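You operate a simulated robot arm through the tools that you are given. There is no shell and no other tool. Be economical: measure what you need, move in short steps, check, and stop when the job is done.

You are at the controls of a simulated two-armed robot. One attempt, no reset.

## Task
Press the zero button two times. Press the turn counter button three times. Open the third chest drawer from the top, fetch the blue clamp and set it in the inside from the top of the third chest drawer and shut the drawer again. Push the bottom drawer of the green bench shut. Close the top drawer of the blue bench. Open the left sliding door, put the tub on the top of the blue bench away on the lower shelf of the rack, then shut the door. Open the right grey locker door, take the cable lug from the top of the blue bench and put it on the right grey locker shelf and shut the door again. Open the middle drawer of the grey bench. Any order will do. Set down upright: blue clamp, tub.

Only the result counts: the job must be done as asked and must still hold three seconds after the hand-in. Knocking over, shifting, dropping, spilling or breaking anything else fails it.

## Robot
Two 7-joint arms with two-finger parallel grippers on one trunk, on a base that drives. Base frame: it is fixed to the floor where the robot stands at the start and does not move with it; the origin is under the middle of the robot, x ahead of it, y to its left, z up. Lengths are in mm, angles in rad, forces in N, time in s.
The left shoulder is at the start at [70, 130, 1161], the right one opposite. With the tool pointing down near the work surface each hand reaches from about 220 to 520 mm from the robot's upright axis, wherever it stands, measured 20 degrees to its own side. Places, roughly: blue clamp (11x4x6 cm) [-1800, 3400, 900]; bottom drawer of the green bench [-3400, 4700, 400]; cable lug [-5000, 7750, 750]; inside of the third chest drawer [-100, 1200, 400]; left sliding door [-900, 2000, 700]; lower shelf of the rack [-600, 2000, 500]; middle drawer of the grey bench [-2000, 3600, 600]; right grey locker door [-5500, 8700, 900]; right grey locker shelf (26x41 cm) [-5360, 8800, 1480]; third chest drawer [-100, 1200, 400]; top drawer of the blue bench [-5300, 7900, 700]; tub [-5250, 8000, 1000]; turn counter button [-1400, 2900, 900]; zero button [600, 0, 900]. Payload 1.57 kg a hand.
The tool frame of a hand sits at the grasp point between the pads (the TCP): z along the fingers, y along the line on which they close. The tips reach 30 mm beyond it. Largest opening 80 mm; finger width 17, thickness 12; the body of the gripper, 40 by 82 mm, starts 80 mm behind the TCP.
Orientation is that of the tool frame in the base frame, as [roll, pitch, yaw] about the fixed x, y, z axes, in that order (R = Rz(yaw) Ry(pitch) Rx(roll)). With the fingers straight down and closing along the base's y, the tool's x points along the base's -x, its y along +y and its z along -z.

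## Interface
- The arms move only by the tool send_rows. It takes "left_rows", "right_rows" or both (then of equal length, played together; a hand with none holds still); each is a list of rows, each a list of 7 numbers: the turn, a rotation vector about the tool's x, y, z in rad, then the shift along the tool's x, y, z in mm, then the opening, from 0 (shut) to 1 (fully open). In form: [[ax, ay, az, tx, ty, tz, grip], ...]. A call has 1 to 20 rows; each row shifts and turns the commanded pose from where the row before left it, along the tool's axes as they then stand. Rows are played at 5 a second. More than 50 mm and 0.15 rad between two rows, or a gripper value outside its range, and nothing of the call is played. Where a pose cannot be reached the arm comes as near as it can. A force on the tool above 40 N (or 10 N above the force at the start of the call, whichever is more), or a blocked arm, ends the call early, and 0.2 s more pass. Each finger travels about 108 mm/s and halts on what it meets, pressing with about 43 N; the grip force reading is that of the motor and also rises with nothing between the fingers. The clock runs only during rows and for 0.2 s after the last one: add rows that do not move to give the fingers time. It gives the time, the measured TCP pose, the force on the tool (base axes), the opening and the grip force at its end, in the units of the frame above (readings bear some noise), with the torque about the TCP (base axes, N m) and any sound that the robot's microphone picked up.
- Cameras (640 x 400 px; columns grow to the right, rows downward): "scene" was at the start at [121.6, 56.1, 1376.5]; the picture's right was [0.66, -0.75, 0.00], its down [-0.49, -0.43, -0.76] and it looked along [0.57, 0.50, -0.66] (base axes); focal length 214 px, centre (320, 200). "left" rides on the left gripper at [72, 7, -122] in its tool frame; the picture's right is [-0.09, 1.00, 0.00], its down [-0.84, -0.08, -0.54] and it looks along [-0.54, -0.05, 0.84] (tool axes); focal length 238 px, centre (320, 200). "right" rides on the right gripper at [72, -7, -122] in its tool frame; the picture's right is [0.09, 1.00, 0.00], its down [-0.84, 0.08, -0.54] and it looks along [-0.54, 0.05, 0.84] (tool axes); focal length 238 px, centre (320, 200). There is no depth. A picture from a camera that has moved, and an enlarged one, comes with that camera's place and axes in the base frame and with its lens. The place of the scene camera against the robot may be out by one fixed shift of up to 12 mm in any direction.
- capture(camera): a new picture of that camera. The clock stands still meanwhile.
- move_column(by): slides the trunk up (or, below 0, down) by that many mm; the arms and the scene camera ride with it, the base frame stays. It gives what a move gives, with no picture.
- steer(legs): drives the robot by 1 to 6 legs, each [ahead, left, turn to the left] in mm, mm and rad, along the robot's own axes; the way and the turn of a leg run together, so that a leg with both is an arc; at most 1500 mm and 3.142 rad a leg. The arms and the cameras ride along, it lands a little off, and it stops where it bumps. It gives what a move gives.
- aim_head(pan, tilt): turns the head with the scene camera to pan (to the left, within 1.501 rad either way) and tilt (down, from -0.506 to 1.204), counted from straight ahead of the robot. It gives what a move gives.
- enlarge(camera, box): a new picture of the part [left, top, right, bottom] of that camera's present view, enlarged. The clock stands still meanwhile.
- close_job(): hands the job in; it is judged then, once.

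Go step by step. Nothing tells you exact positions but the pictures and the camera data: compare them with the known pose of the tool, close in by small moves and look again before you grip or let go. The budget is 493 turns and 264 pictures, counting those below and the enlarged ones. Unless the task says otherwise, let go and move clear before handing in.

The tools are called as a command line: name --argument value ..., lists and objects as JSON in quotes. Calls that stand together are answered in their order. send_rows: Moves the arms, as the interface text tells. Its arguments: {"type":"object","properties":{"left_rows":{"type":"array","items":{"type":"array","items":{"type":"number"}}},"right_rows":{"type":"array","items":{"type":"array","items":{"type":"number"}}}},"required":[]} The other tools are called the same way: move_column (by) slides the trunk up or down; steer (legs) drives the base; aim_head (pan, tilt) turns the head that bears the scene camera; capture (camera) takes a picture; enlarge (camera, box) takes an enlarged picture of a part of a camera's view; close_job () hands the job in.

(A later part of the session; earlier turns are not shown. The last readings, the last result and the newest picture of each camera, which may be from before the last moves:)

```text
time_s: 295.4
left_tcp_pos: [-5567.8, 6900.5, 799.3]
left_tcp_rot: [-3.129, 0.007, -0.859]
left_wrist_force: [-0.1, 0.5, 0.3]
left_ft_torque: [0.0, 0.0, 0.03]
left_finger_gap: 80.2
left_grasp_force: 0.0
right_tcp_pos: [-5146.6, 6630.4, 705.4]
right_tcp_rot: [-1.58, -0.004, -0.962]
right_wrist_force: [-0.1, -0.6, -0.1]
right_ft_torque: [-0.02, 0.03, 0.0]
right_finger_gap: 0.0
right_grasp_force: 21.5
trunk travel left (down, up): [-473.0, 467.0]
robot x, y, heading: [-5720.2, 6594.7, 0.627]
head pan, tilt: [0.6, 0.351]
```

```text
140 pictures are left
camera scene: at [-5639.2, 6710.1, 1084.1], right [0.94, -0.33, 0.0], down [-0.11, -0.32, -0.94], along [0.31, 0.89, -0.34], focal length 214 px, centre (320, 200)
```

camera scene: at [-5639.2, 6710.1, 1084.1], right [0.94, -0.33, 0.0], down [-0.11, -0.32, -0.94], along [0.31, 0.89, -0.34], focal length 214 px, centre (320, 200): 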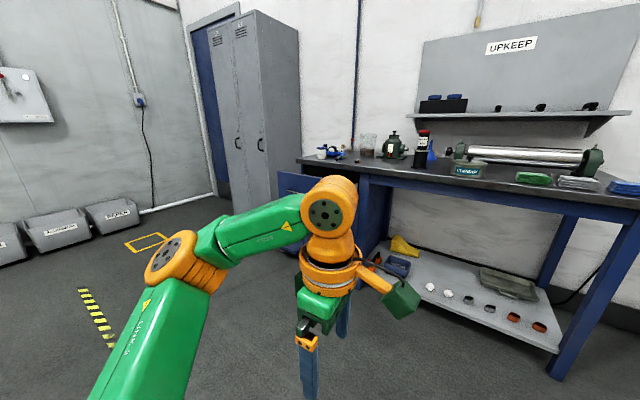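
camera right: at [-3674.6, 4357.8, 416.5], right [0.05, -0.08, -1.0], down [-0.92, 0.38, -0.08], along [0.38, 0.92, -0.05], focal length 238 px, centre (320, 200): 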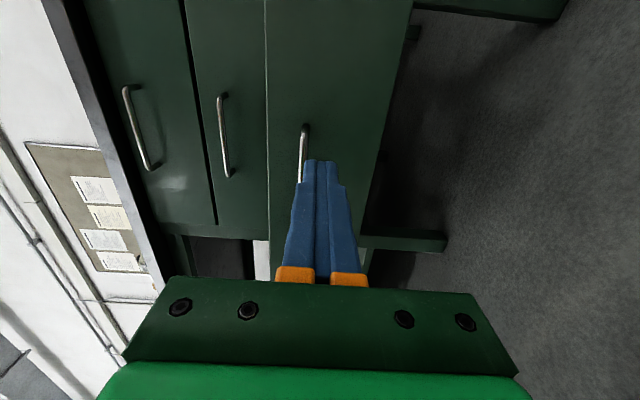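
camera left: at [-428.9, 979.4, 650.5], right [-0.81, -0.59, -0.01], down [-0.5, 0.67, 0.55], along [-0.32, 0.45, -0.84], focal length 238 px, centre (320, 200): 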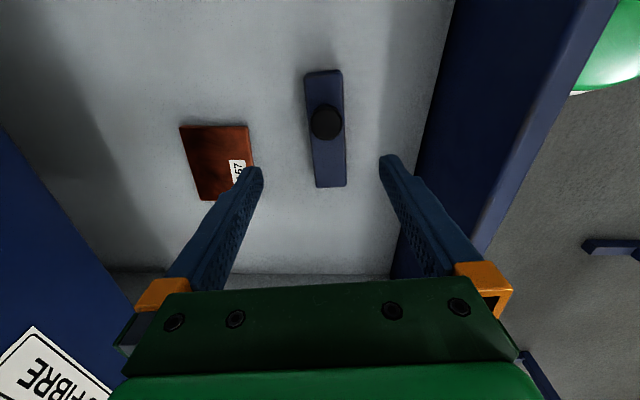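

Blue bench and the two-door grey locker are in view. I slide left 650 mm and look straight.

steer --legs '[[0, 650, 0]]'

aim_head --pan 0.0 --tilt 0.4

capture --camera "scene"

aim_head --pan 0.7 --tilt 0.2

capture --camera "scene"

```text
time_s: 299.1
left_tcp_pos: [-5954.5, 7434.1, 799.6]
left_tcp_rot: [-3.13, 0.007, -0.865]
left_wrist_force: [0.6, -0.4, -0.1]
left_ft_torque: [-0.02, -0.01, -0.02]
left_finger_gap: 79.8
left_grasp_force: 0.0
right_tcp_pos: [-5534.7, 7163.0, 706.1]
right_tcp_rot: [-1.578, -0.003, -0.965]
right_wrist_force: [-0.4, -0.4, 0.2]
right_ft_torque: [-0.03, 0.03, -0.01]
right_finger_gap: 0.0
right_grasp_force: 21.1
trunk travel left (down, up): [-473.0, 467.0]
robot x, y, heading: [-6104.5, 7127.5, 0.626]
head pan, tilt: [0.6, 0.351]
```

```text
time_s: 300.1
left_tcp_pos: [-5954.7, 7432.9, 799.0]
left_tcp_rot: [-3.129, 0.007, -0.865]
left_wrist_force: [-0.4, 0.4, 0.0]
left_ft_torque: [0.0, -0.01, -0.04]
left_finger_gap: 80.2
left_grasp_force: 0.1
right_tcp_pos: [-5534.8, 7162.7, 705.4]
right_tcp_rot: [-1.578, -0.005, -0.966]
right_wrist_force: [0.1, -1.1, -0.4]
right_ft_torque: [-0.02, 0.06, 0.01]
right_finger_gap: 0.0
right_grasp_force: 21.2
trunk travel left (down, up): [-473.0, 467.0]
robot x, y, heading: [-6107.6, 7127.7, 0.628]
head pan, tilt: [0.0, 0.4]
```

```text
139 pictures are left
camera scene: at [-5982.9, 7210.5, 1079.6], right [0.59, -0.81, 0.0], down [-0.32, -0.23, -0.92], along [0.75, 0.54, -0.39], focal length 214 px, centre (320, 200)
```

scene: 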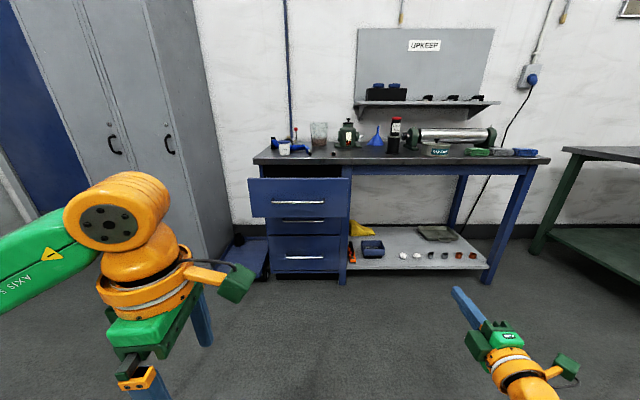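

```text
time_s: 301.2
left_tcp_pos: [-5954.1, 7432.8, 799.1]
left_tcp_rot: [-3.13, 0.008, -0.866]
left_wrist_force: [0.4, -0.4, -0.4]
left_ft_torque: [-0.01, 0.03, 0.02]
left_finger_gap: 80.1
left_grasp_force: 0.0
right_tcp_pos: [-5535.5, 7162.6, 705.6]
right_tcp_rot: [-1.58, -0.003, -0.965]
right_wrist_force: [0.0, 0.3, 0.0]
right_ft_torque: [-0.01, 0.01, -0.04]
right_finger_gap: 0.0
right_grasp_force: 21.6
trunk travel left (down, up): [-473.0, 467.0]
robot x, y, heading: [-6108.1, 7126.0, 0.627]
head pan, tilt: [0.7, 0.201]
```

```text
138 pictures are left
camera scene: at [-6035.2, 7246.5, 1098.1], right [0.97, -0.24, 0.0], down [-0.05, -0.19, -0.98], along [0.24, 0.95, -0.2], focal length 214 px, centre (320, 200)
```

scene: 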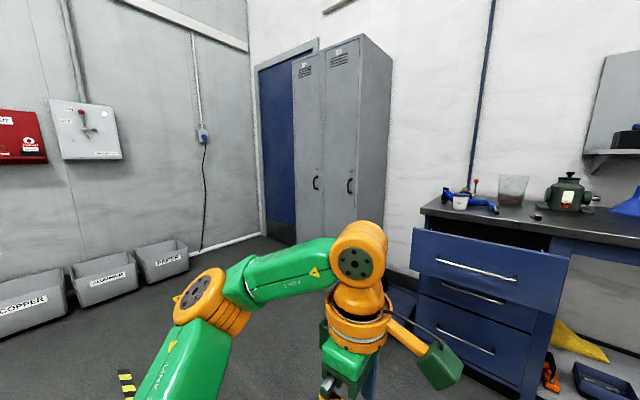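

Let me see the blue bench top closely to identify the tub and the cable lug.

enlarge --camera "scene" --box '[400, 150, 640, 300]'

aim_head --pan 0.2 --tilt 0.4

enlarge --camera "scene" --box '[280, 90, 480, 190]'

```text
2.67 times, centred on (520, 225) of scene
camera zoom: at [-6035.2, 7246.5, 1098.1], right [0.97, -0.24, 0.0], down [-0.05, -0.19, -0.98], along [0.24, 0.95, -0.2], focal length 572 px, centre (-213, 133)
```

zoom: 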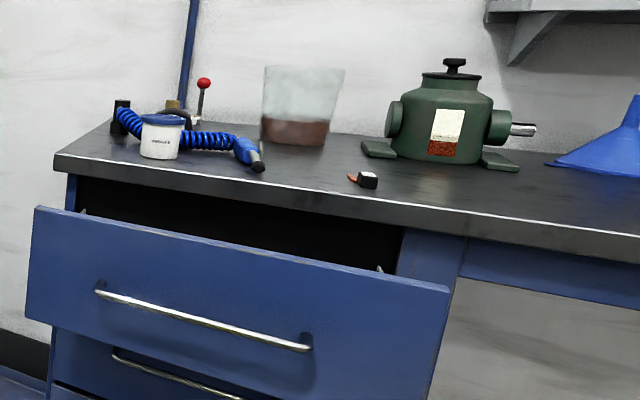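

```text
time_s: 302.1
left_tcp_pos: [-5954.5, 7432.2, 798.8]
left_tcp_rot: [-3.13, 0.005, -0.864]
left_wrist_force: [0.2, 0.1, -0.1]
left_ft_torque: [0.04, 0.0, -0.01]
left_finger_gap: 80.2
left_grasp_force: 0.2
right_tcp_pos: [-5535.0, 7163.3, 705.5]
right_tcp_rot: [-1.58, -0.003, -0.966]
right_wrist_force: [0.4, -0.3, 0.0]
right_ft_torque: [0.01, -0.02, -0.01]
right_finger_gap: 0.0
right_grasp_force: 21.1
trunk travel left (down, up): [-473.0, 467.0]
robot x, y, heading: [-6106.3, 7128.9, 0.625]
head pan, tilt: [0.201, 0.4]
```

```text
3.20 times, centred on (380, 140) of scene
camera zoom: at [-5995.2, 7224.4, 1079.6], right [0.74, -0.68, 0.0], down [-0.26, -0.29, -0.92], along [0.62, 0.68, -0.39], focal length 686 px, centre (128, 392)
```

zoom: 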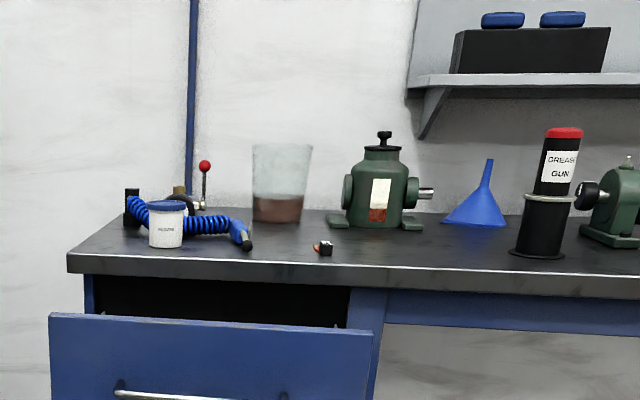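

The white tub with blue lid and the small cable lug match the given places. First I close the top drawer: slide left 255 mm and look along the right hand.

steer --legs '[[0, 255, 0]]'

capture --camera "right"

aim_head --pan -0.1 --tilt 0.5

capture --camera "scene"

```text
time_s: 304.0
left_tcp_pos: [-6101.2, 7640.4, 797.7]
left_tcp_rot: [-3.129, 0.007, -0.873]
left_wrist_force: [0.0, 0.2, -0.9]
left_ft_torque: [0.01, 0.01, -0.02]
left_finger_gap: 80.2
left_grasp_force: 0.2
right_tcp_pos: [-5683.7, 7366.4, 706.4]
right_tcp_rot: [-1.579, -0.003, -0.974]
right_wrist_force: [-0.3, 1.2, 0.6]
right_ft_torque: [0.01, 0.02, -0.01]
right_finger_gap: 0.0
right_grasp_force: 20.8
trunk travel left (down, up): [-473.0, 467.0]
robot x, y, heading: [-6252.7, 7334.9, 0.617]
head pan, tilt: [0.201, 0.4]
```

```text
135 pictures are left
camera right: at [-5744.9, 7238.6, 715.1], right [0.05, -0.08, -1.0], down [-0.92, 0.39, -0.08], along [0.39, 0.92, -0.06], focal length 238 px, centre (320, 200)
```

right: 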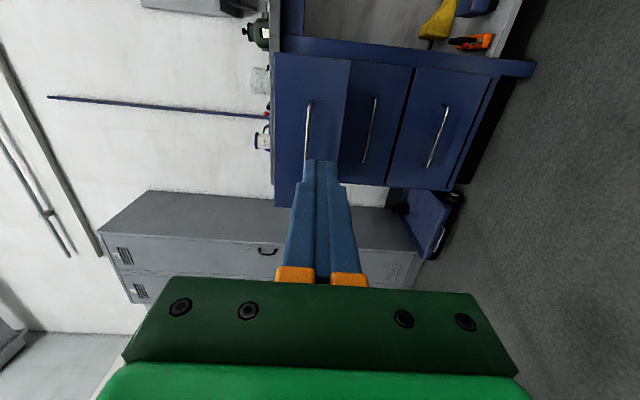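

```text
time_s: 304.8
left_tcp_pos: [-6100.4, 7639.2, 800.1]
left_tcp_rot: [-3.13, 0.009, -0.873]
left_wrist_force: [1.0, -0.5, 0.1]
left_ft_torque: [-0.01, 0.01, -0.01]
left_finger_gap: 80.0
left_grasp_force: 0.0
right_tcp_pos: [-5682.3, 7365.5, 706.0]
right_tcp_rot: [-1.58, -0.003, -0.973]
right_wrist_force: [0.5, -0.5, -0.2]
right_ft_torque: [0.01, 0.03, 0.0]
right_finger_gap: 0.0
right_grasp_force: 21.3
trunk travel left (down, up): [-473.0, 467.0]
robot x, y, heading: [-6256.9, 7329.0, 0.619]
head pan, tilt: [-0.099, 0.499]
```

```text
134 pictures are left
camera scene: at [-6127.4, 7408.4, 1070.4], right [0.5, -0.87, 0.0], down [-0.42, -0.24, -0.88], along [0.76, 0.44, -0.48], focal length 214 px, centre (320, 200)
```

scene: 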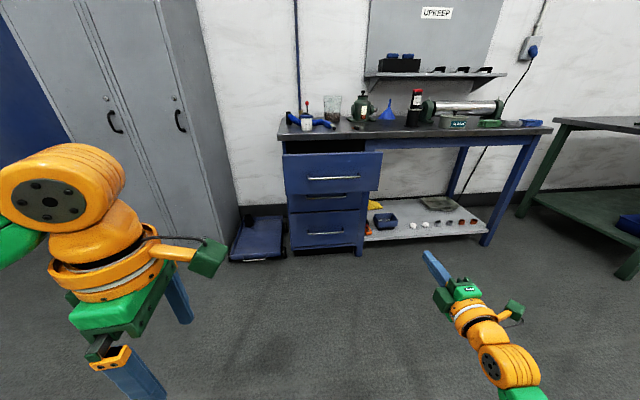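

The hand will meet the panel just right of the handle. I drive forward in steps.

steer --legs '[[400, 0, 0]]'

capture --camera "right"

capture --camera "scene"

```text
time_s: 307.3
left_tcp_pos: [-5773.9, 7873.7, 799.6]
left_tcp_rot: [-3.13, 0.01, -0.871]
left_wrist_force: [0.0, -1.3, -0.1]
left_ft_torque: [0.02, 0.02, 0.01]
left_finger_gap: 80.0
left_grasp_force: 0.1
right_tcp_pos: [-5355.3, 7601.2, 705.5]
right_tcp_rot: [-1.581, -0.003, -0.971]
right_wrist_force: [0.4, 0.4, -0.1]
right_ft_torque: [0.02, 0.0, -0.03]
right_finger_gap: 0.0
right_grasp_force: 21.6
trunk travel left (down, up): [-473.0, 467.0]
robot x, y, heading: [-5932.9, 7568.7, 0.624]
head pan, tilt: [-0.099, 0.499]
```

```text
133 pictures are left
camera right: at [-5417.1, 7473.5, 714.9], right [0.05, -0.08, -1.0], down [-0.92, 0.38, -0.08], along [0.39, 0.92, -0.06], focal length 238 px, centre (320, 200)
```

right: 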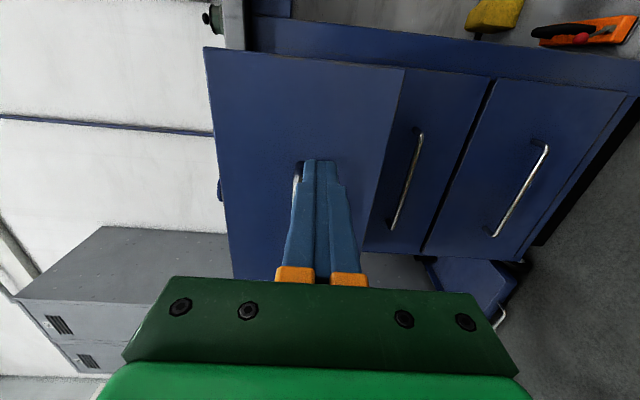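

```text
132 pictures are left
camera scene: at [-5800.1, 7642.3, 1070.4], right [0.5, -0.87, 0.0], down [-0.42, -0.24, -0.88], along [0.76, 0.44, -0.48], focal length 214 px, centre (320, 200)
```

scene: 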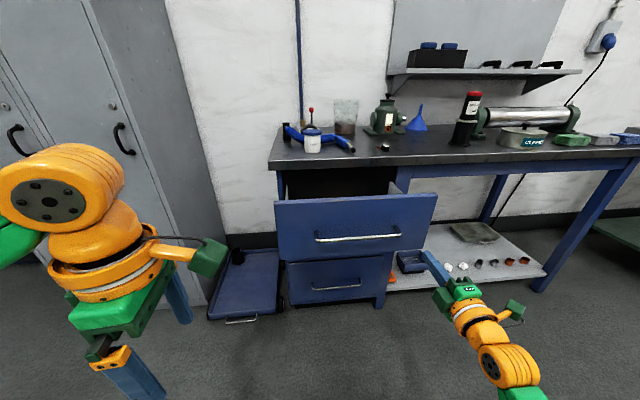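

Good. I continue forward in smaller legs to push it home.

steer --legs '[[120, 0, 0]]'

capture --camera "scene"

```text
time_s: 308.5
left_tcp_pos: [-5678.3, 7942.3, 797.5]
left_tcp_rot: [-3.13, 0.009, -0.869]
left_wrist_force: [-0.6, -0.8, -0.1]
left_ft_torque: [-0.01, 0.01, 0.0]
left_finger_gap: 80.2
left_grasp_force: 0.0
right_tcp_pos: [-5260.1, 7670.4, 706.0]
right_tcp_rot: [-1.578, -0.003, -0.969]
right_wrist_force: [0.2, 0.2, 0.0]
right_ft_torque: [0.0, 0.03, 0.0]
right_finger_gap: 0.0
right_grasp_force: 21.4
trunk travel left (down, up): [-473.0, 467.0]
robot x, y, heading: [-5832.9, 7638.5, 0.623]
head pan, tilt: [-0.099, 0.499]
```

```text
131 pictures are left
camera scene: at [-5703.8, 7711.5, 1070.4], right [0.5, -0.87, 0.0], down [-0.42, -0.24, -0.88], along [0.76, 0.44, -0.48], focal length 214 px, centre (320, 200)
```

scene: 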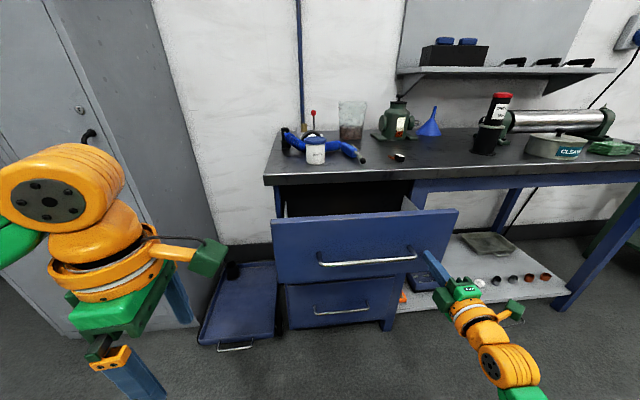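

steer --legs '[[80, 0, 0]]'

steer --legs '[[50, 0, 0]]'

capture --camera "scene"

```text
time_s: 309.6
left_tcp_pos: [-5613.5, 7990.4, 799.8]
left_tcp_rot: [-3.13, 0.01, -0.87]
left_wrist_force: [-0.1, 0.5, 0.2]
left_ft_torque: [-0.02, 0.0, 0.03]
left_finger_gap: 79.8
left_grasp_force: 0.0
right_tcp_pos: [-5194.7, 7717.7, 705.6]
right_tcp_rot: [-1.58, -0.003, -0.97]
right_wrist_force: [0.1, -0.1, 0.1]
right_ft_torque: [0.03, 0.01, 0.0]
right_finger_gap: 0.0
right_grasp_force: 21.4
trunk travel left (down, up): [-473.0, 467.0]
robot x, y, heading: [-5767.4, 7682.1, 0.62]
head pan, tilt: [-0.099, 0.499]
```

```text
time_s: 310.5
left_tcp_pos: [-5572.4, 8019.5, 797.9]
left_tcp_rot: [-3.131, 0.008, -0.867]
left_wrist_force: [0.8, 0.6, -0.9]
left_ft_torque: [-0.03, -0.03, -0.01]
left_finger_gap: 80.1
left_grasp_force: 0.1
right_tcp_pos: [-5154.0, 7747.9, 705.0]
right_tcp_rot: [-1.58, -0.004, -0.969]
right_wrist_force: [0.4, -0.1, -0.2]
right_ft_torque: [-0.03, -0.02, -0.01]
right_finger_gap: 0.0
right_grasp_force: 21.1
trunk travel left (down, up): [-473.0, 467.0]
robot x, y, heading: [-5724.8, 7713.7, 0.622]
head pan, tilt: [-0.099, 0.499]
```

```text
130 pictures are left
camera scene: at [-5597.3, 7788.3, 1070.3], right [0.5, -0.87, 0.0], down [-0.41, -0.24, -0.88], along [0.76, 0.44, -0.48], focal length 214 px, centre (320, 200)
```

scene: 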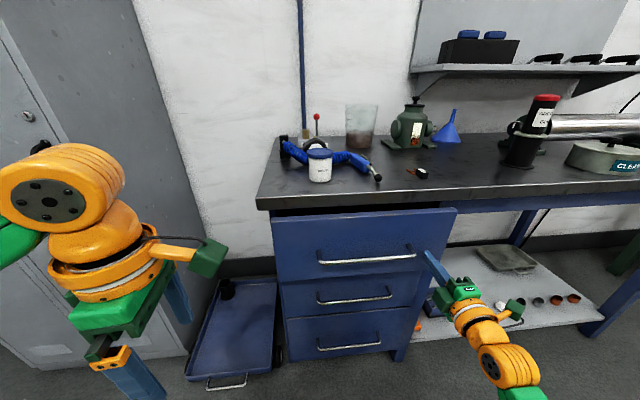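

Almost closed. I push on in 25 mm legs.

steer --legs '[[25, 0, 0]]'

steer --legs '[[25, 0, 0]]'

capture --camera "scene"

```text
time_s: 311.3
left_tcp_pos: [-5552.2, 8034.4, 799.9]
left_tcp_rot: [-3.129, 0.007, -0.868]
left_wrist_force: [-0.5, 0.8, -0.5]
left_ft_torque: [0.0, 0.04, 0.02]
left_finger_gap: 80.1
left_grasp_force: 0.1
right_tcp_pos: [-5133.9, 7762.4, 706.0]
right_tcp_rot: [-1.579, -0.005, -0.969]
right_wrist_force: [0.6, -1.0, -1.0]
right_ft_torque: [0.03, -0.02, 0.0]
right_finger_gap: 0.2
right_grasp_force: 21.4
trunk travel left (down, up): [-473.0, 467.0]
robot x, y, heading: [-5703.8, 7725.7, 0.627]
head pan, tilt: [-0.099, 0.499]
```

```text
time_s: 312.1
left_tcp_pos: [-5532.1, 8047.6, 799.9]
left_tcp_rot: [-3.129, 0.007, -0.868]
left_wrist_force: [0.3, 0.4, 0.0]
left_ft_torque: [0.0, 0.0, 0.04]
left_finger_gap: 80.2
left_grasp_force: 0.1
right_tcp_pos: [-5113.4, 7777.8, 706.3]
right_tcp_rot: [-1.58, -0.004, -0.968]
right_wrist_force: [0.9, 0.2, 0.8]
right_ft_torque: [0.0, -0.01, 0.0]
right_finger_gap: 0.0
right_grasp_force: 21.3
trunk travel left (down, up): [-473.0, 467.0]
robot x, y, heading: [-5681.9, 7742.0, 0.621]
head pan, tilt: [-0.099, 0.499]
```

```text
129 pictures are left
camera scene: at [-5557.0, 7817.5, 1070.4], right [0.5, -0.86, 0.0], down [-0.41, -0.24, -0.88], along [0.76, 0.44, -0.48], focal length 214 px, centre (320, 200)
```

scene: 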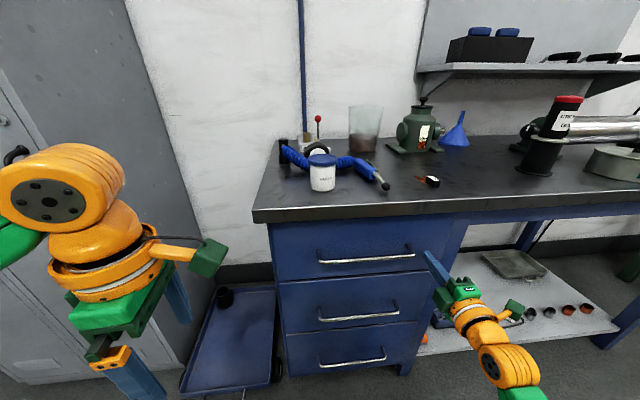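

steer --legs '[[20, 0, 0]]'

enlarge --camera "scene" --box '[240, 190, 480, 380]'

```text
time_s: 312.9
left_tcp_pos: [-5519.5, 8057.3, 800.2]
left_tcp_rot: [-3.125, 0.007, -0.868]
left_wrist_force: [0.1, 0.5, -0.5]
left_ft_torque: [0.0, 0.02, -0.01]
left_finger_gap: 79.8
left_grasp_force: 0.1
right_tcp_pos: [-5098.8, 7787.5, 705.9]
right_tcp_rot: [-1.581, -0.003, -0.967]
right_wrist_force: [-23.8, -10.5, -12.1]
right_ft_torque: [-0.29, 0.15, 0.36]
right_finger_gap: 0.1
right_grasp_force: 21.2
trunk travel left (down, up): [-473.0, 467.0]
robot x, y, heading: [-5664.9, 7755.2, 0.627]
head pan, tilt: [-0.099, 0.499]
```

```text
2.11 times, centred on (360, 285) of scene
camera zoom: at [-5544.2, 7826.4, 1070.8], right [0.5, -0.87, 0.0], down [-0.41, -0.24, -0.88], along [0.76, 0.44, -0.48], focal length 452 px, centre (236, 21)
```

zoom: 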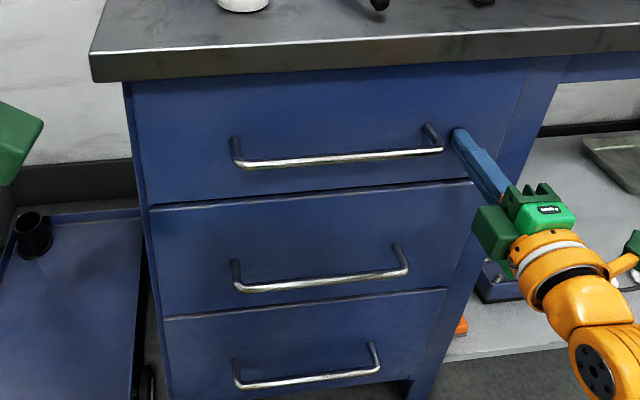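

The top drawer is flush shut. I back off and view the locker.

steer --legs '[[-400, 0, 0]]'

move_column --by 380

steer --legs '[[0, 500, 0]]'

aim_head --pan 0.3 --tilt 0.2

capture --camera "scene"

```text
time_s: 315.3
left_tcp_pos: [-5833.5, 7832.6, 799.5]
left_tcp_rot: [-3.128, 0.008, -0.858]
left_wrist_force: [-1.3, 0.6, -1.3]
left_ft_torque: [0.01, 0.02, 0.0]
left_finger_gap: 80.1
left_grasp_force: 0.2
right_tcp_pos: [-5412.5, 7565.7, 704.7]
right_tcp_rot: [-1.584, -0.003, -0.96]
right_wrist_force: [0.1, 0.3, 0.0]
right_ft_torque: [-0.02, 0.01, -0.01]
right_finger_gap: 0.0
right_grasp_force: 21.2
trunk travel left (down, up): [-473.0, 467.0]
robot x, y, heading: [-5985.2, 7527.1, 0.636]
head pan, tilt: [-0.099, 0.499]
```

```text
time_s: 319.0
left_tcp_pos: [-5833.2, 7832.3, 1178.0]
left_tcp_rot: [-3.13, 0.006, -0.86]
left_wrist_force: [-0.4, 0.2, -0.1]
left_ft_torque: [0.0, -0.04, 0.0]
left_finger_gap: 79.8
left_grasp_force: 0.1
right_tcp_pos: [-5411.9, 7564.7, 1084.5]
right_tcp_rot: [-1.585, -0.003, -0.957]
right_wrist_force: [-0.4, 0.2, 0.0]
right_ft_torque: [0.0, 0.01, 0.01]
right_finger_gap: 0.0
right_grasp_force: 21.7
trunk travel left (down, up): [-853.0, 87.0]
robot x, y, heading: [-5986.1, 7528.0, 0.632]
head pan, tilt: [-0.099, 0.499]
```

```text
time_s: 321.9
left_tcp_pos: [-6125.0, 8227.1, 1180.2]
left_tcp_rot: [-3.129, 0.008, -0.856]
left_wrist_force: [0.1, 0.1, 0.1]
left_ft_torque: [0.02, 0.01, 0.01]
left_finger_gap: 80.0
left_grasp_force: 0.1
right_tcp_pos: [-5703.1, 7962.4, 1084.0]
right_tcp_rot: [-1.585, -0.002, -0.955]
right_wrist_force: [1.2, -0.3, 0.5]
right_ft_torque: [-0.02, 0.0, 0.03]
right_finger_gap: 0.2
right_grasp_force: 21.0
trunk travel left (down, up): [-853.0, 87.0]
robot x, y, heading: [-6277.1, 7922.5, 0.637]
head pan, tilt: [-0.099, 0.499]
```

```text
time_s: 322.8
left_tcp_pos: [-6126.7, 8229.2, 1178.8]
left_tcp_rot: [-3.13, 0.007, -0.855]
left_wrist_force: [0.1, 0.0, 0.6]
left_ft_torque: [-0.02, 0.02, 0.01]
left_finger_gap: 79.9
left_grasp_force: 0.1
right_tcp_pos: [-5703.3, 7962.4, 1083.7]
right_tcp_rot: [-1.584, -0.004, -0.955]
right_wrist_force: [0.9, -0.1, -0.3]
right_ft_torque: [-0.03, 0.01, -0.02]
right_finger_gap: 0.1
right_grasp_force: 21.4
trunk travel left (down, up): [-853.0, 87.0]
robot x, y, heading: [-6277.0, 7920.8, 0.638]
head pan, tilt: [0.3, 0.201]
```

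```text
127 pictures are left
camera scene: at [-6171.3, 8025.8, 1478.1], right [0.81, -0.59, 0.0], down [-0.12, -0.16, -0.98], along [0.58, 0.79, -0.2], focal length 214 px, centre (320, 200)
```

scene: 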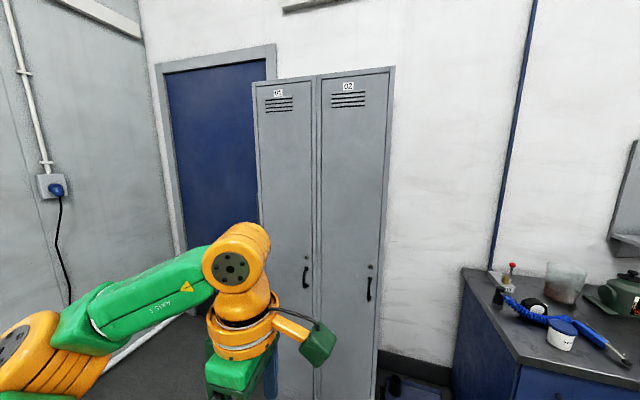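

Locker 02 (right door) has its handle on the right side, z≈890–1005, hinge on the left. I prepare the left hand: turn it back and tilt it forward.

send_rows --left_rows '[[0, 0, 0.1428, 0, 0, 0, 1], [0, 0, 0.1428, 0, 0, 0, 1], [0, 0, 0.1428, 0, 0, 0, 1], [0, 0, 0.1428, 0, 0, 0, 1], [0, 0, 0.1428, 0, 0, 0, 1], [0, 0, 0.1428, 0, 0, 0, 1], [0, 0, 0.1428, 0, 0, 0, 1], [0, 0, 0.1428, 0, 0, 0, 1], [0, 0, 0.1428, 0, 0, 0, 1], [0, 0, 0.1428, 0, 0, 0, 1], [0, 0, 0.1428, 0, 0, 0, 1], [0, 0, 0.05, 0, 0, 0, 1]]'

send_rows --left_rows '[[0, 0, 0, -30, 0, 35, 1], [0, 0, 0, -30, 0, 35, 1], [0, 0, 0, -30, 0, 35, 1], [0, 0, 0, -30, 0, 35, 1], [0, 0, 0, 0, 0, 45, 1], [0, -0.15, 0, 0, 0, 0, 1], [0, -0.15, 0, 0, 0, 0, 1], [0, -0.15, 0, 0, 0, 0, 1], [0, -0.15, 0, 0, 0, 0, 1], [0, -0.15, 0, 0, 0, 0, 1], [0, -0.15, 0, 0, 0, 0, 1], [0, -0.15, 0, 0, 0, 0, 1], [0, 0, 0, 0, 0, 0, 1]]'

capture --camera "left"

```text
time_s: 325.4
left_tcp_pos: [-6124.9, 8228.4, 1178.6]
left_tcp_rot: [3.134, 0.014, -2.478]
left_wrist_force: [0.1, -0.2, 0.4]
left_ft_torque: [0.01, -0.02, 0.02]
left_finger_gap: 79.9
left_grasp_force: 0.1
right_tcp_pos: [-5703.7, 7964.4, 1084.8]
right_tcp_rot: [-1.585, -0.004, -0.954]
right_wrist_force: [0.1, 0.4, 0.2]
right_ft_torque: [0.0, 0.0, -0.02]
right_finger_gap: 0.1
right_grasp_force: 21.5
trunk travel left (down, up): [-853.0, 87.0]
robot x, y, heading: [-6274.0, 7919.6, 0.636]
head pan, tilt: [0.3, 0.201]
```

```text
time_s: 328.2
left_tcp_pos: [-6030.7, 8305.5, 996.1]
left_tcp_rot: [3.13, 0.861, -2.485]
left_wrist_force: [-0.4, -0.6, 0.0]
left_ft_torque: [-0.03, 0.01, 0.02]
left_finger_gap: 79.7
left_grasp_force: 0.1
left hand out of reach, approached as far as the arm can: row 12
right_tcp_pos: [-5704.5, 7962.8, 1085.3]
right_tcp_rot: [-1.583, -0.003, -0.956]
right_wrist_force: [0.6, 0.8, 0.3]
right_ft_torque: [0.01, 0.03, 0.02]
right_finger_gap: 0.1
right_grasp_force: 21.9
trunk travel left (down, up): [-853.0, 87.0]
robot x, y, heading: [-6274.5, 7920.6, 0.637]
head pan, tilt: [0.3, 0.201]
```

```text
126 pictures are left
camera left: at [-6144.6, 8223.5, 1021.8], right [-0.57, 0.82, 0.08], down [0.16, 0.01, 0.99], along [0.81, 0.57, -0.14], focal length 238 px, centre (320, 200)
```

left: 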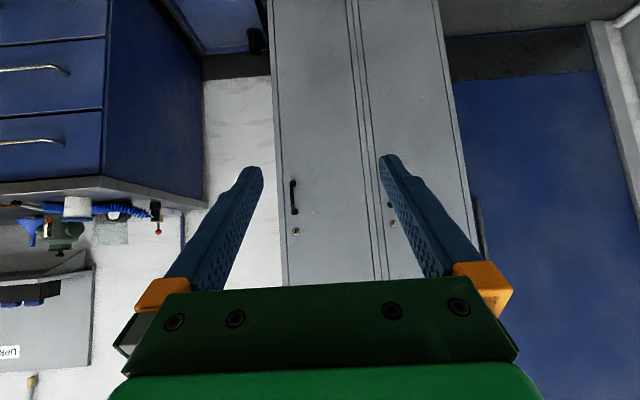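

Handle near tangent 10178, z≈915. I lower the trunk 80 mm, shift right 90 and drive forward 380.

move_column --by -80

steer --legs '[[0, -90, -0.01], [360, 0, 0]]'

capture --camera "left"

capture --camera "scene"

```text
time_s: 329.4
left_tcp_pos: [-6030.6, 8305.4, 916.2]
left_tcp_rot: [3.13, 0.863, -2.487]
left_wrist_force: [0.7, -0.6, -0.1]
left_ft_torque: [0.0, -0.01, 0.0]
left_finger_gap: 80.1
left_grasp_force: 0.1
right_tcp_pos: [-5704.1, 7962.6, 1004.1]
right_tcp_rot: [-1.584, -0.005, -0.954]
right_wrist_force: [-1.1, 0.1, -0.1]
right_ft_torque: [-0.05, -0.03, 0.01]
right_finger_gap: 0.1
right_grasp_force: 21.2
trunk travel left (down, up): [-773.0, 167.0]
robot x, y, heading: [-6274.8, 7920.7, 0.632]
head pan, tilt: [0.3, 0.201]
```

```text
time_s: 332.5
left_tcp_pos: [-5674.8, 8457.1, 917.4]
left_tcp_rot: [3.131, 0.863, -2.481]
left_wrist_force: [-0.2, -0.2, 0.0]
left_ft_torque: [-0.01, 0.0, -0.03]
left_finger_gap: 80.1
left_grasp_force: 0.0
right_tcp_pos: [-5346.3, 8117.1, 1004.2]
right_tcp_rot: [-1.584, -0.003, -0.95]
right_wrist_force: [1.2, -0.3, -0.8]
right_ft_torque: [0.01, 0.03, 0.0]
right_finger_gap: 0.0
right_grasp_force: 21.1
trunk travel left (down, up): [-773.0, 167.0]
robot x, y, heading: [-5916.9, 8072.3, 0.636]
head pan, tilt: [0.3, 0.201]
```

```text
125 pictures are left
camera left: at [-5788.5, 8375.9, 942.1], right [-0.57, 0.82, 0.08], down [0.16, 0.01, 0.99], along [0.81, 0.58, -0.14], focal length 238 px, centre (320, 200)
```

left: 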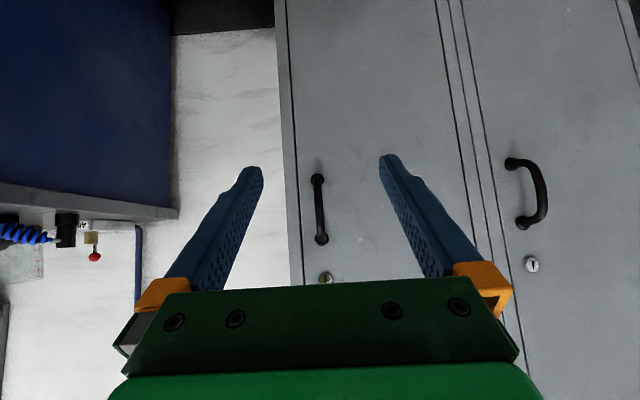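

```text
124 pictures are left
camera scene: at [-5814.6, 8177.5, 1398.2], right [0.81, -0.59, 0.0], down [-0.12, -0.16, -0.98], along [0.58, 0.79, -0.2], focal length 214 px, centre (320, 200)
```

scene: 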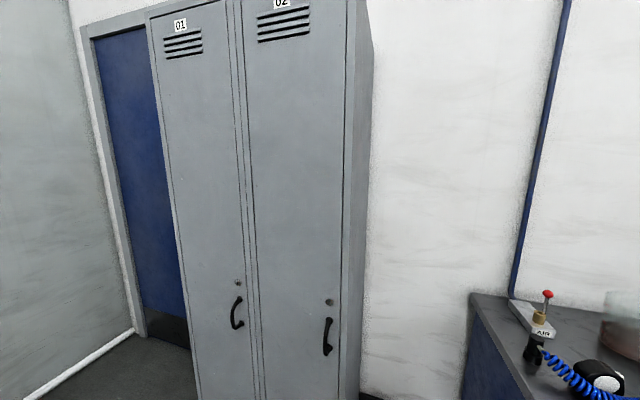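

The handle is centred between the fingers, about 175 mm ahead. I drive 130 mm closer.

steer --legs '[[130, 0, 0]]'

capture --camera "left"

```text
time_s: 333.7
left_tcp_pos: [-5574.8, 8533.7, 916.0]
left_tcp_rot: [3.129, 0.864, -2.477]
left_wrist_force: [-0.2, 0.5, -0.3]
left_ft_torque: [0.01, 0.0, 0.02]
left_finger_gap: 80.1
left_grasp_force: 0.1
right_tcp_pos: [-5247.9, 8193.5, 1004.3]
right_tcp_rot: [-1.583, -0.003, -0.95]
right_wrist_force: [-0.5, -0.5, -0.7]
right_ft_torque: [0.04, 0.02, -0.01]
right_finger_gap: 0.2
right_grasp_force: 21.2
trunk travel left (down, up): [-773.0, 167.0]
robot x, y, heading: [-5818.9, 8151.7, 0.644]
head pan, tilt: [0.3, 0.201]
```

```text
123 pictures are left
camera left: at [-5689.2, 8451.0, 942.3], right [-0.57, 0.82, 0.08], down [0.16, 0.01, 0.99], along [0.8, 0.58, -0.14], focal length 238 px, centre (320, 200)
```

left: 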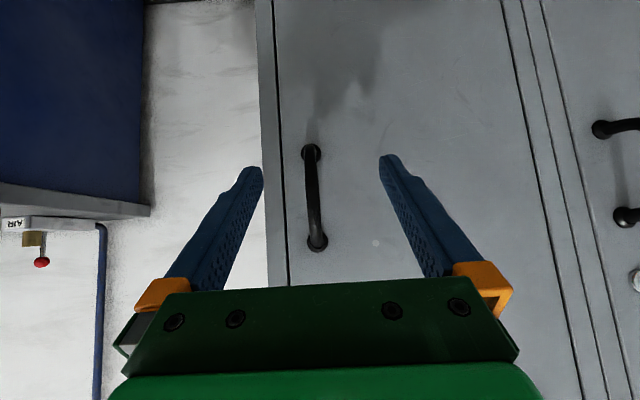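

The bar is about 110 mm further. I drive 95 mm more.

steer --legs '[[92, -4, -0.012]]'

capture --camera "left"

capture --camera "right"

```text
time_s: 334.8
left_tcp_pos: [-5514.7, 8566.3, 916.0]
left_tcp_rot: [3.132, 0.853, -2.502]
left_wrist_force: [-2.4, -0.2, 1.4]
left_ft_torque: [-0.05, -0.04, -0.06]
left_finger_gap: 79.0
left_grasp_force: 0.0
right_tcp_pos: [-5188.1, 8229.3, 1003.8]
right_tcp_rot: [-1.586, -0.003, -0.956]
right_wrist_force: [0.4, 0.0, -0.2]
right_ft_torque: [0.03, 0.0, 0.0]
right_finger_gap: 0.1
right_grasp_force: 21.4
trunk travel left (down, up): [-773.0, 167.0]
robot x, y, heading: [-5757.9, 8187.3, 0.637]
head pan, tilt: [0.3, 0.201]
stopped in leg 1: the force on the tool passed its limit at 210 N (the readings are from after the stop); the commanded pose is now the measured one
```

```text
122 pictures are left
camera left: at [-5629.1, 8486.9, 942.4], right [-0.55, 0.83, 0.08], down [0.16, 0.02, 0.99], along [0.82, 0.56, -0.15], focal length 238 px, centre (320, 200)
```

left: 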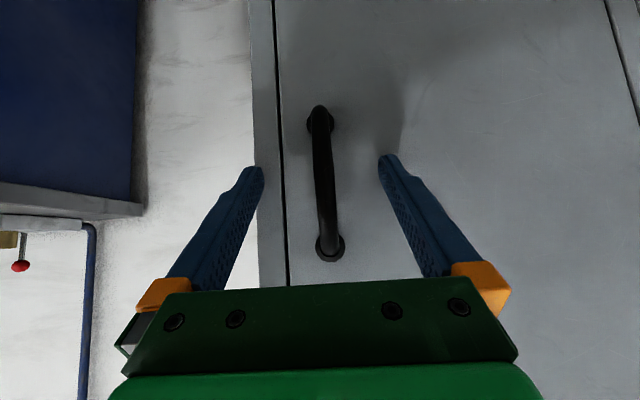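

```text
121 pictures are left
camera right: at [-5246.4, 8100.4, 1013.7], right [0.04, -0.09, -1.0], down [-0.93, 0.37, -0.07], along [0.38, 0.92, -0.06], focal length 238 px, centre (320, 200)
```

right: 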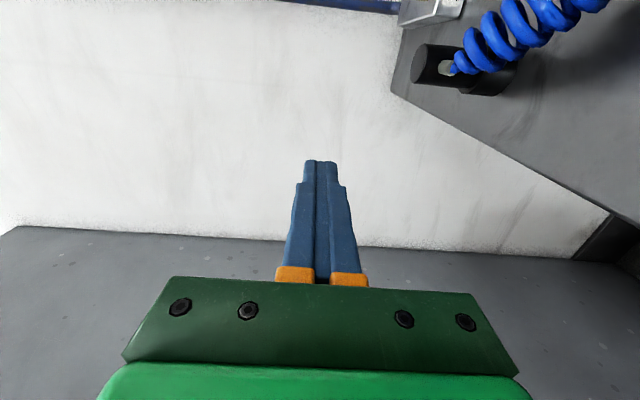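

The tips touch the door with the handle between them. I ease back 6 mm and close.

send_rows --left_rows '[[0, 0, 0, 4, 0, -6, 1], [0, 0, 0, 0, 0, 0, 0.4], [0, 0, 0, 0, 0, 0, 0], [0, 0, 0, 0, 0, 0, 0], [0, 0, 0, 0, 0, 0, 0]]'

capture --camera "left"

```text
time_s: 336.0
left_tcp_pos: [-5520.5, 8566.1, 915.7]
left_tcp_rot: [3.137, 0.856, -2.497]
left_wrist_force: [-5.3, 8.8, 6.0]
left_ft_torque: [-0.05, 0.09, 0.05]
left_finger_gap: 11.3
left_grasp_force: 28.7
right_tcp_pos: [-5188.2, 8233.2, 1004.3]
right_tcp_rot: [-1.585, -0.007, -0.955]
right_wrist_force: [0.3, -0.2, 0.2]
right_ft_torque: [0.01, -0.02, 0.01]
right_finger_gap: 0.0
right_grasp_force: 21.5
trunk travel left (down, up): [-773.0, 167.0]
robot x, y, heading: [-5754.7, 8186.5, 0.636]
head pan, tilt: [0.3, 0.201]
```

```text
120 pictures are left
camera left: at [-5635.6, 8486.0, 942.4], right [-0.55, 0.83, 0.07], down [0.16, 0.02, 0.99], along [0.82, 0.56, -0.14], focal length 238 px, centre (320, 200)
```

left: 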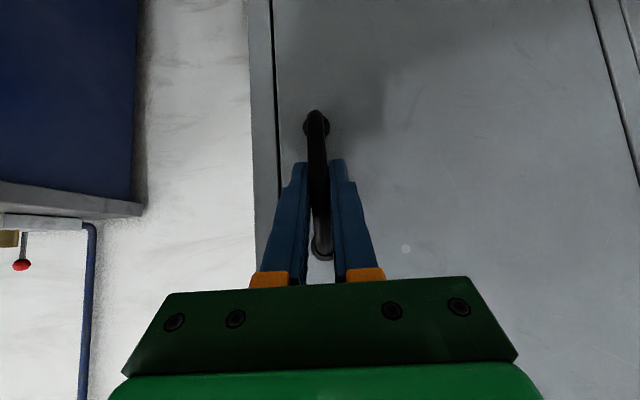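

Gripped. I pull the door open by driving along its arc in small legs.

steer --legs '[[-36, 10, 0], [-34, 16, 0]]'

capture --camera "scene"

```text
time_s: 337.3
left_tcp_pos: [-5586.9, 8543.4, 914.0]
left_tcp_rot: [3.134, 0.852, -2.501]
left_wrist_force: [-0.5, 11.3, 4.6]
left_ft_torque: [0.74, 0.0, -0.22]
left_finger_gap: 11.6
left_grasp_force: 28.9
right_tcp_pos: [-5255.6, 8210.3, 1002.3]
right_tcp_rot: [-1.59, -0.004, -0.957]
right_wrist_force: [0.1, -0.6, -0.1]
right_ft_torque: [0.03, -0.03, 0.01]
right_finger_gap: 0.0
right_grasp_force: 21.7
trunk travel left (down, up): [-773.0, 167.0]
robot x, y, heading: [-5831.0, 8161.3, 0.634]
head pan, tilt: [0.3, 0.201]
```

```text
119 pictures are left
camera scene: at [-5721.5, 8275.0, 1397.5], right [0.8, -0.59, 0.0], down [-0.12, -0.16, -0.98], along [0.58, 0.79, -0.2], focal length 214 px, centre (320, 200)
```

scene: 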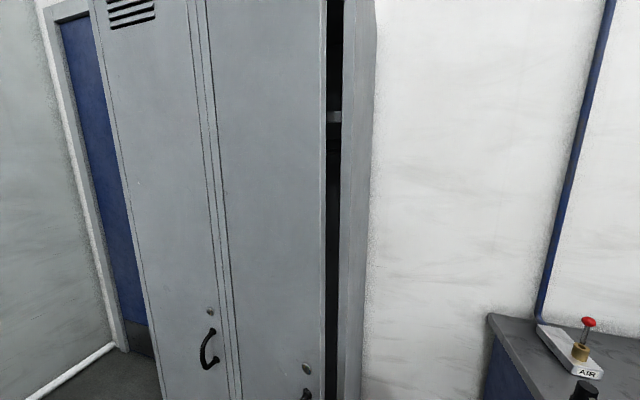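

The door is opening. I continue along the arc.

steer --legs '[[-31, 21, 0], [-26, 26, 0]]'

steer --legs '[[-22, 30, 0], [-16, 34, 0]]'

capture --camera "scene"

capture --camera "left"

```text
time_s: 338.7
left_tcp_pos: [-5658.0, 8543.0, 916.3]
left_tcp_rot: [3.125, 0.851, -2.509]
left_wrist_force: [-0.1, -3.6, -11.2]
left_ft_torque: [0.38, 0.69, -0.1]
left_finger_gap: 12.6
left_grasp_force: 29.4
right_tcp_pos: [-5326.8, 8208.9, 999.8]
right_tcp_rot: [-1.59, 0.003, -0.958]
right_wrist_force: [0.0, -1.2, 0.2]
right_ft_torque: [-0.01, -0.01, 0.02]
right_finger_gap: 0.0
right_grasp_force: 21.4
trunk travel left (down, up): [-773.0, 167.0]
robot x, y, heading: [-5904.7, 8168.4, 0.634]
head pan, tilt: [0.3, 0.201]
```

```text
time_s: 340.0
left_tcp_pos: [-5729.1, 8566.6, 916.7]
left_tcp_rot: [3.121, 0.852, -2.51]
left_wrist_force: [-8.5, -17.3, -20.0]
left_ft_torque: [0.48, 0.98, 0.18]
left_finger_gap: 13.5
left_grasp_force: 30.1
right_tcp_pos: [-5397.0, 8232.1, 1002.2]
right_tcp_rot: [-1.587, 0.003, -0.959]
right_wrist_force: [1.0, -0.3, -0.2]
right_ft_torque: [-0.02, -0.01, 0.03]
right_finger_gap: 0.0
right_grasp_force: 21.2
trunk travel left (down, up): [-773.0, 167.0]
robot x, y, heading: [-5973.1, 8197.1, 0.629]
head pan, tilt: [0.3, 0.201]
```

```text
118 pictures are left
camera scene: at [-5862.8, 8294.2, 1398.2], right [0.8, -0.6, -0.01], down [-0.12, -0.15, -0.98], along [0.58, 0.79, -0.2], focal length 214 px, centre (320, 200)
```

scene: 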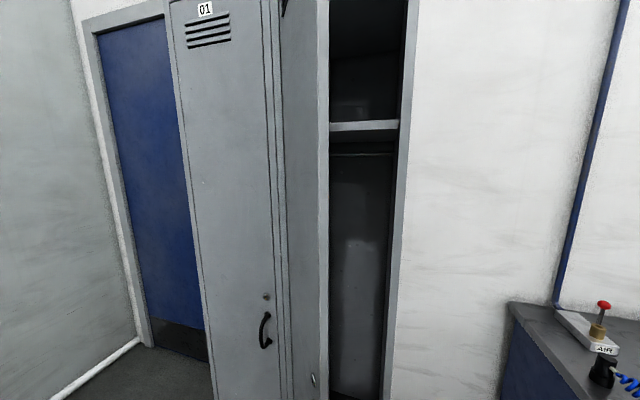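

```text
117 pictures are left
camera left: at [-5844.0, 8487.4, 943.8], right [-0.55, 0.83, 0.08], down [0.17, 0.01, 0.99], along [0.82, 0.56, -0.15], focal length 238 px, centre (320, 200)
```

left: 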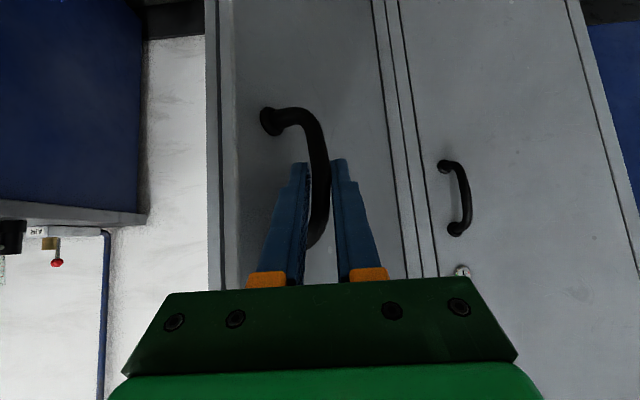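

About 58° open. I continue to ~90°.

steer --legs '[[-9, 36, 0], [-3, 36, 0]]'

steer --legs '[[4, 36, 0]]'

capture --camera "scene"

capture --camera "left"

```text
time_s: 341.3
left_tcp_pos: [-5777.3, 8601.8, 916.1]
left_tcp_rot: [3.13, 0.845, -2.514]
left_wrist_force: [-6.8, -10.1, 6.8]
left_ft_torque: [0.75, 0.22, -0.25]
left_finger_gap: 14.2
left_grasp_force: 30.2
right_tcp_pos: [-5445.4, 8270.6, 1004.9]
right_tcp_rot: [-1.583, 0.0, -0.96]
right_wrist_force: [0.1, 0.7, -0.1]
right_ft_torque: [-0.04, 0.03, 0.0]
right_finger_gap: 0.0
right_grasp_force: 21.1
trunk travel left (down, up): [-773.0, 167.0]
robot x, y, heading: [-6015.3, 8234.8, 0.634]
head pan, tilt: [0.3, 0.201]
stopped in leg 2: the force on the tool passed its limit at 42 N (the readings are from after the stop); the commanded pose is now the measured one
```

```text
time_s: 342.2
left_tcp_pos: [-5801.6, 8630.5, 915.1]
left_tcp_rot: [3.128, 0.841, -2.514]
left_wrist_force: [-28.4, -23.5, -15.6]
left_ft_torque: [0.84, 0.67, 0.08]
left_finger_gap: 15.6
left_grasp_force: 31.4
right_tcp_pos: [-5467.6, 8299.5, 1005.9]
right_tcp_rot: [-1.58, 0.001, -0.96]
right_wrist_force: [0.9, 0.1, -0.7]
right_ft_torque: [-0.02, 0.01, 0.0]
right_finger_gap: 0.0
right_grasp_force: 20.9
trunk travel left (down, up): [-773.0, 167.0]
robot x, y, heading: [-6028.4, 8268.4, 0.635]
head pan, tilt: [0.3, 0.201]
```

```text
116 pictures are left
camera scene: at [-5936.6, 8360.1, 1399.2], right [0.8, -0.59, 0.0], down [-0.11, -0.15, -0.98], along [0.58, 0.79, -0.19], focal length 214 px, centre (320, 200)
```

scene: 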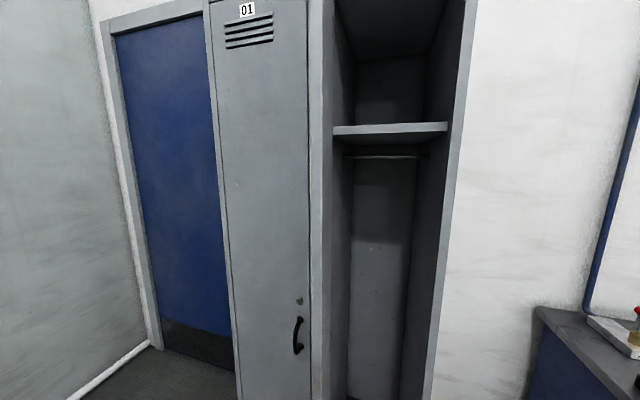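

```text
115 pictures are left
camera left: at [-5916.2, 8552.3, 943.4], right [-0.55, 0.83, 0.08], down [0.18, 0.02, 0.98], along [0.82, 0.55, -0.16], focal length 238 px, centre (320, 200)
```

left: 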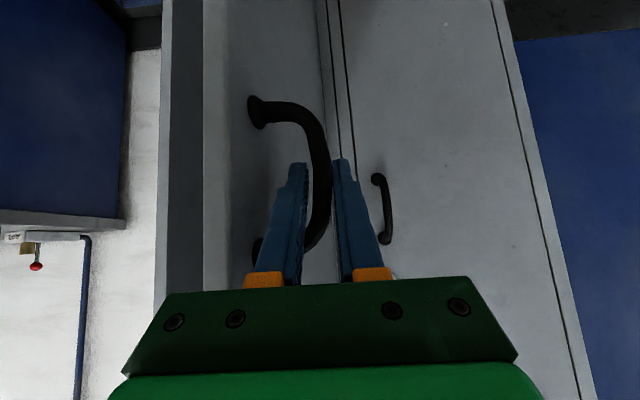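

Open about 85°. I release with a small opening and back out.

send_rows --left_rows '[[0, 0, 0, 0, 0, 0, 0.3], [0, 0, 0, 0, 0, 0, 0.38], [0, 0, 0, 0, 0, 0, 0.38], [0, 0, 0, 15, 0, -18, 0.38], [0, 0, 0, 26, 0, -30, 0.38], [0, 0, 0, 26, 0, -30, 0.38]]'

capture --camera "left"

```text
time_s: 343.6
left_tcp_pos: [-5823.5, 8618.1, 911.7]
left_tcp_rot: [3.132, 0.829, -2.506]
left_wrist_force: [0.5, 0.3, -0.5]
left_ft_torque: [0.01, 0.01, 0.01]
left_finger_gap: 30.4
left_grasp_force: 0.0
left hand out of reach, approached as far as the arm can: row 5, 6
right_tcp_pos: [-5462.1, 8307.0, 1003.9]
right_tcp_rot: [-1.589, -0.005, -0.959]
right_wrist_force: [-0.6, 0.1, -0.4]
right_ft_torque: [0.03, 0.03, 0.0]
right_finger_gap: 0.2
right_grasp_force: 21.9
trunk travel left (down, up): [-773.0, 167.0]
robot x, y, heading: [-6032.6, 8263.3, 0.631]
head pan, tilt: [0.3, 0.201]
```

```text
114 pictures are left
camera left: at [-5938.6, 8540.2, 942.1], right [-0.55, 0.83, 0.07], down [0.18, 0.03, 0.98], along [0.82, 0.55, -0.17], focal length 238 px, centre (320, 200)
```

left: 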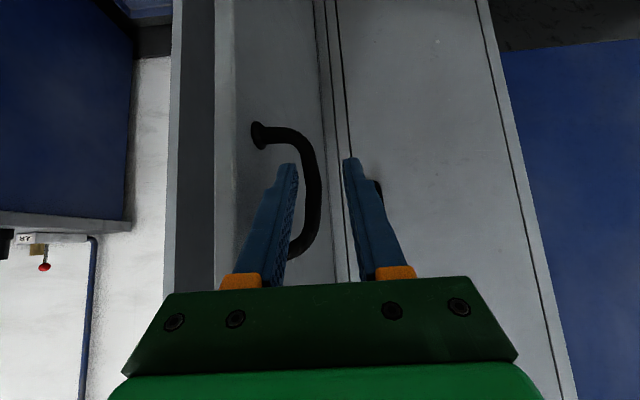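

The fingers are free of the bar. I back the base out 200 mm.

steer --legs '[[-200, 0, 0]]'

capture --camera "scene"

capture --camera "left"

```text
time_s: 345.2
left_tcp_pos: [-5980.3, 8502.6, 911.2]
left_tcp_rot: [3.131, 0.828, -2.508]
left_wrist_force: [0.6, 0.5, 0.9]
left_ft_torque: [0.02, -0.02, -0.03]
left_finger_gap: 30.3
left_grasp_force: 0.0
right_tcp_pos: [-5619.9, 8191.5, 1003.3]
right_tcp_rot: [-1.588, -0.004, -0.958]
right_wrist_force: [0.3, -0.4, -0.5]
right_ft_torque: [-0.03, -0.05, -0.02]
right_finger_gap: 0.0
right_grasp_force: 21.4
trunk travel left (down, up): [-773.0, 167.0]
robot x, y, heading: [-6195.4, 8149.5, 0.636]
head pan, tilt: [0.3, 0.201]
```

```text
113 pictures are left
camera scene: at [-6086.2, 8256.3, 1397.9], right [0.8, -0.59, 0.0], down [-0.12, -0.16, -0.98], along [0.58, 0.79, -0.2], focal length 214 px, centre (320, 200)
```

scene: 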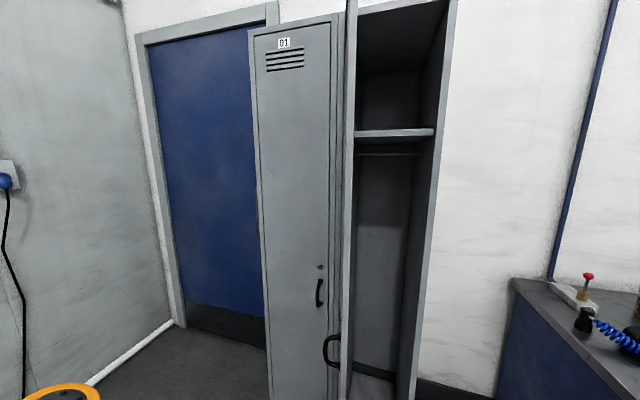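

```text
112 pictures are left
camera left: at [-6096.1, 8423.6, 941.8], right [-0.55, 0.83, 0.07], down [0.18, 0.03, 0.98], along [0.82, 0.55, -0.17], focal length 238 px, centre (320, 200)
```

left: 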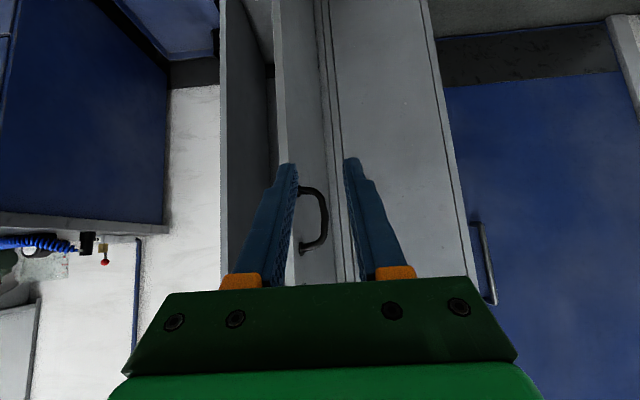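

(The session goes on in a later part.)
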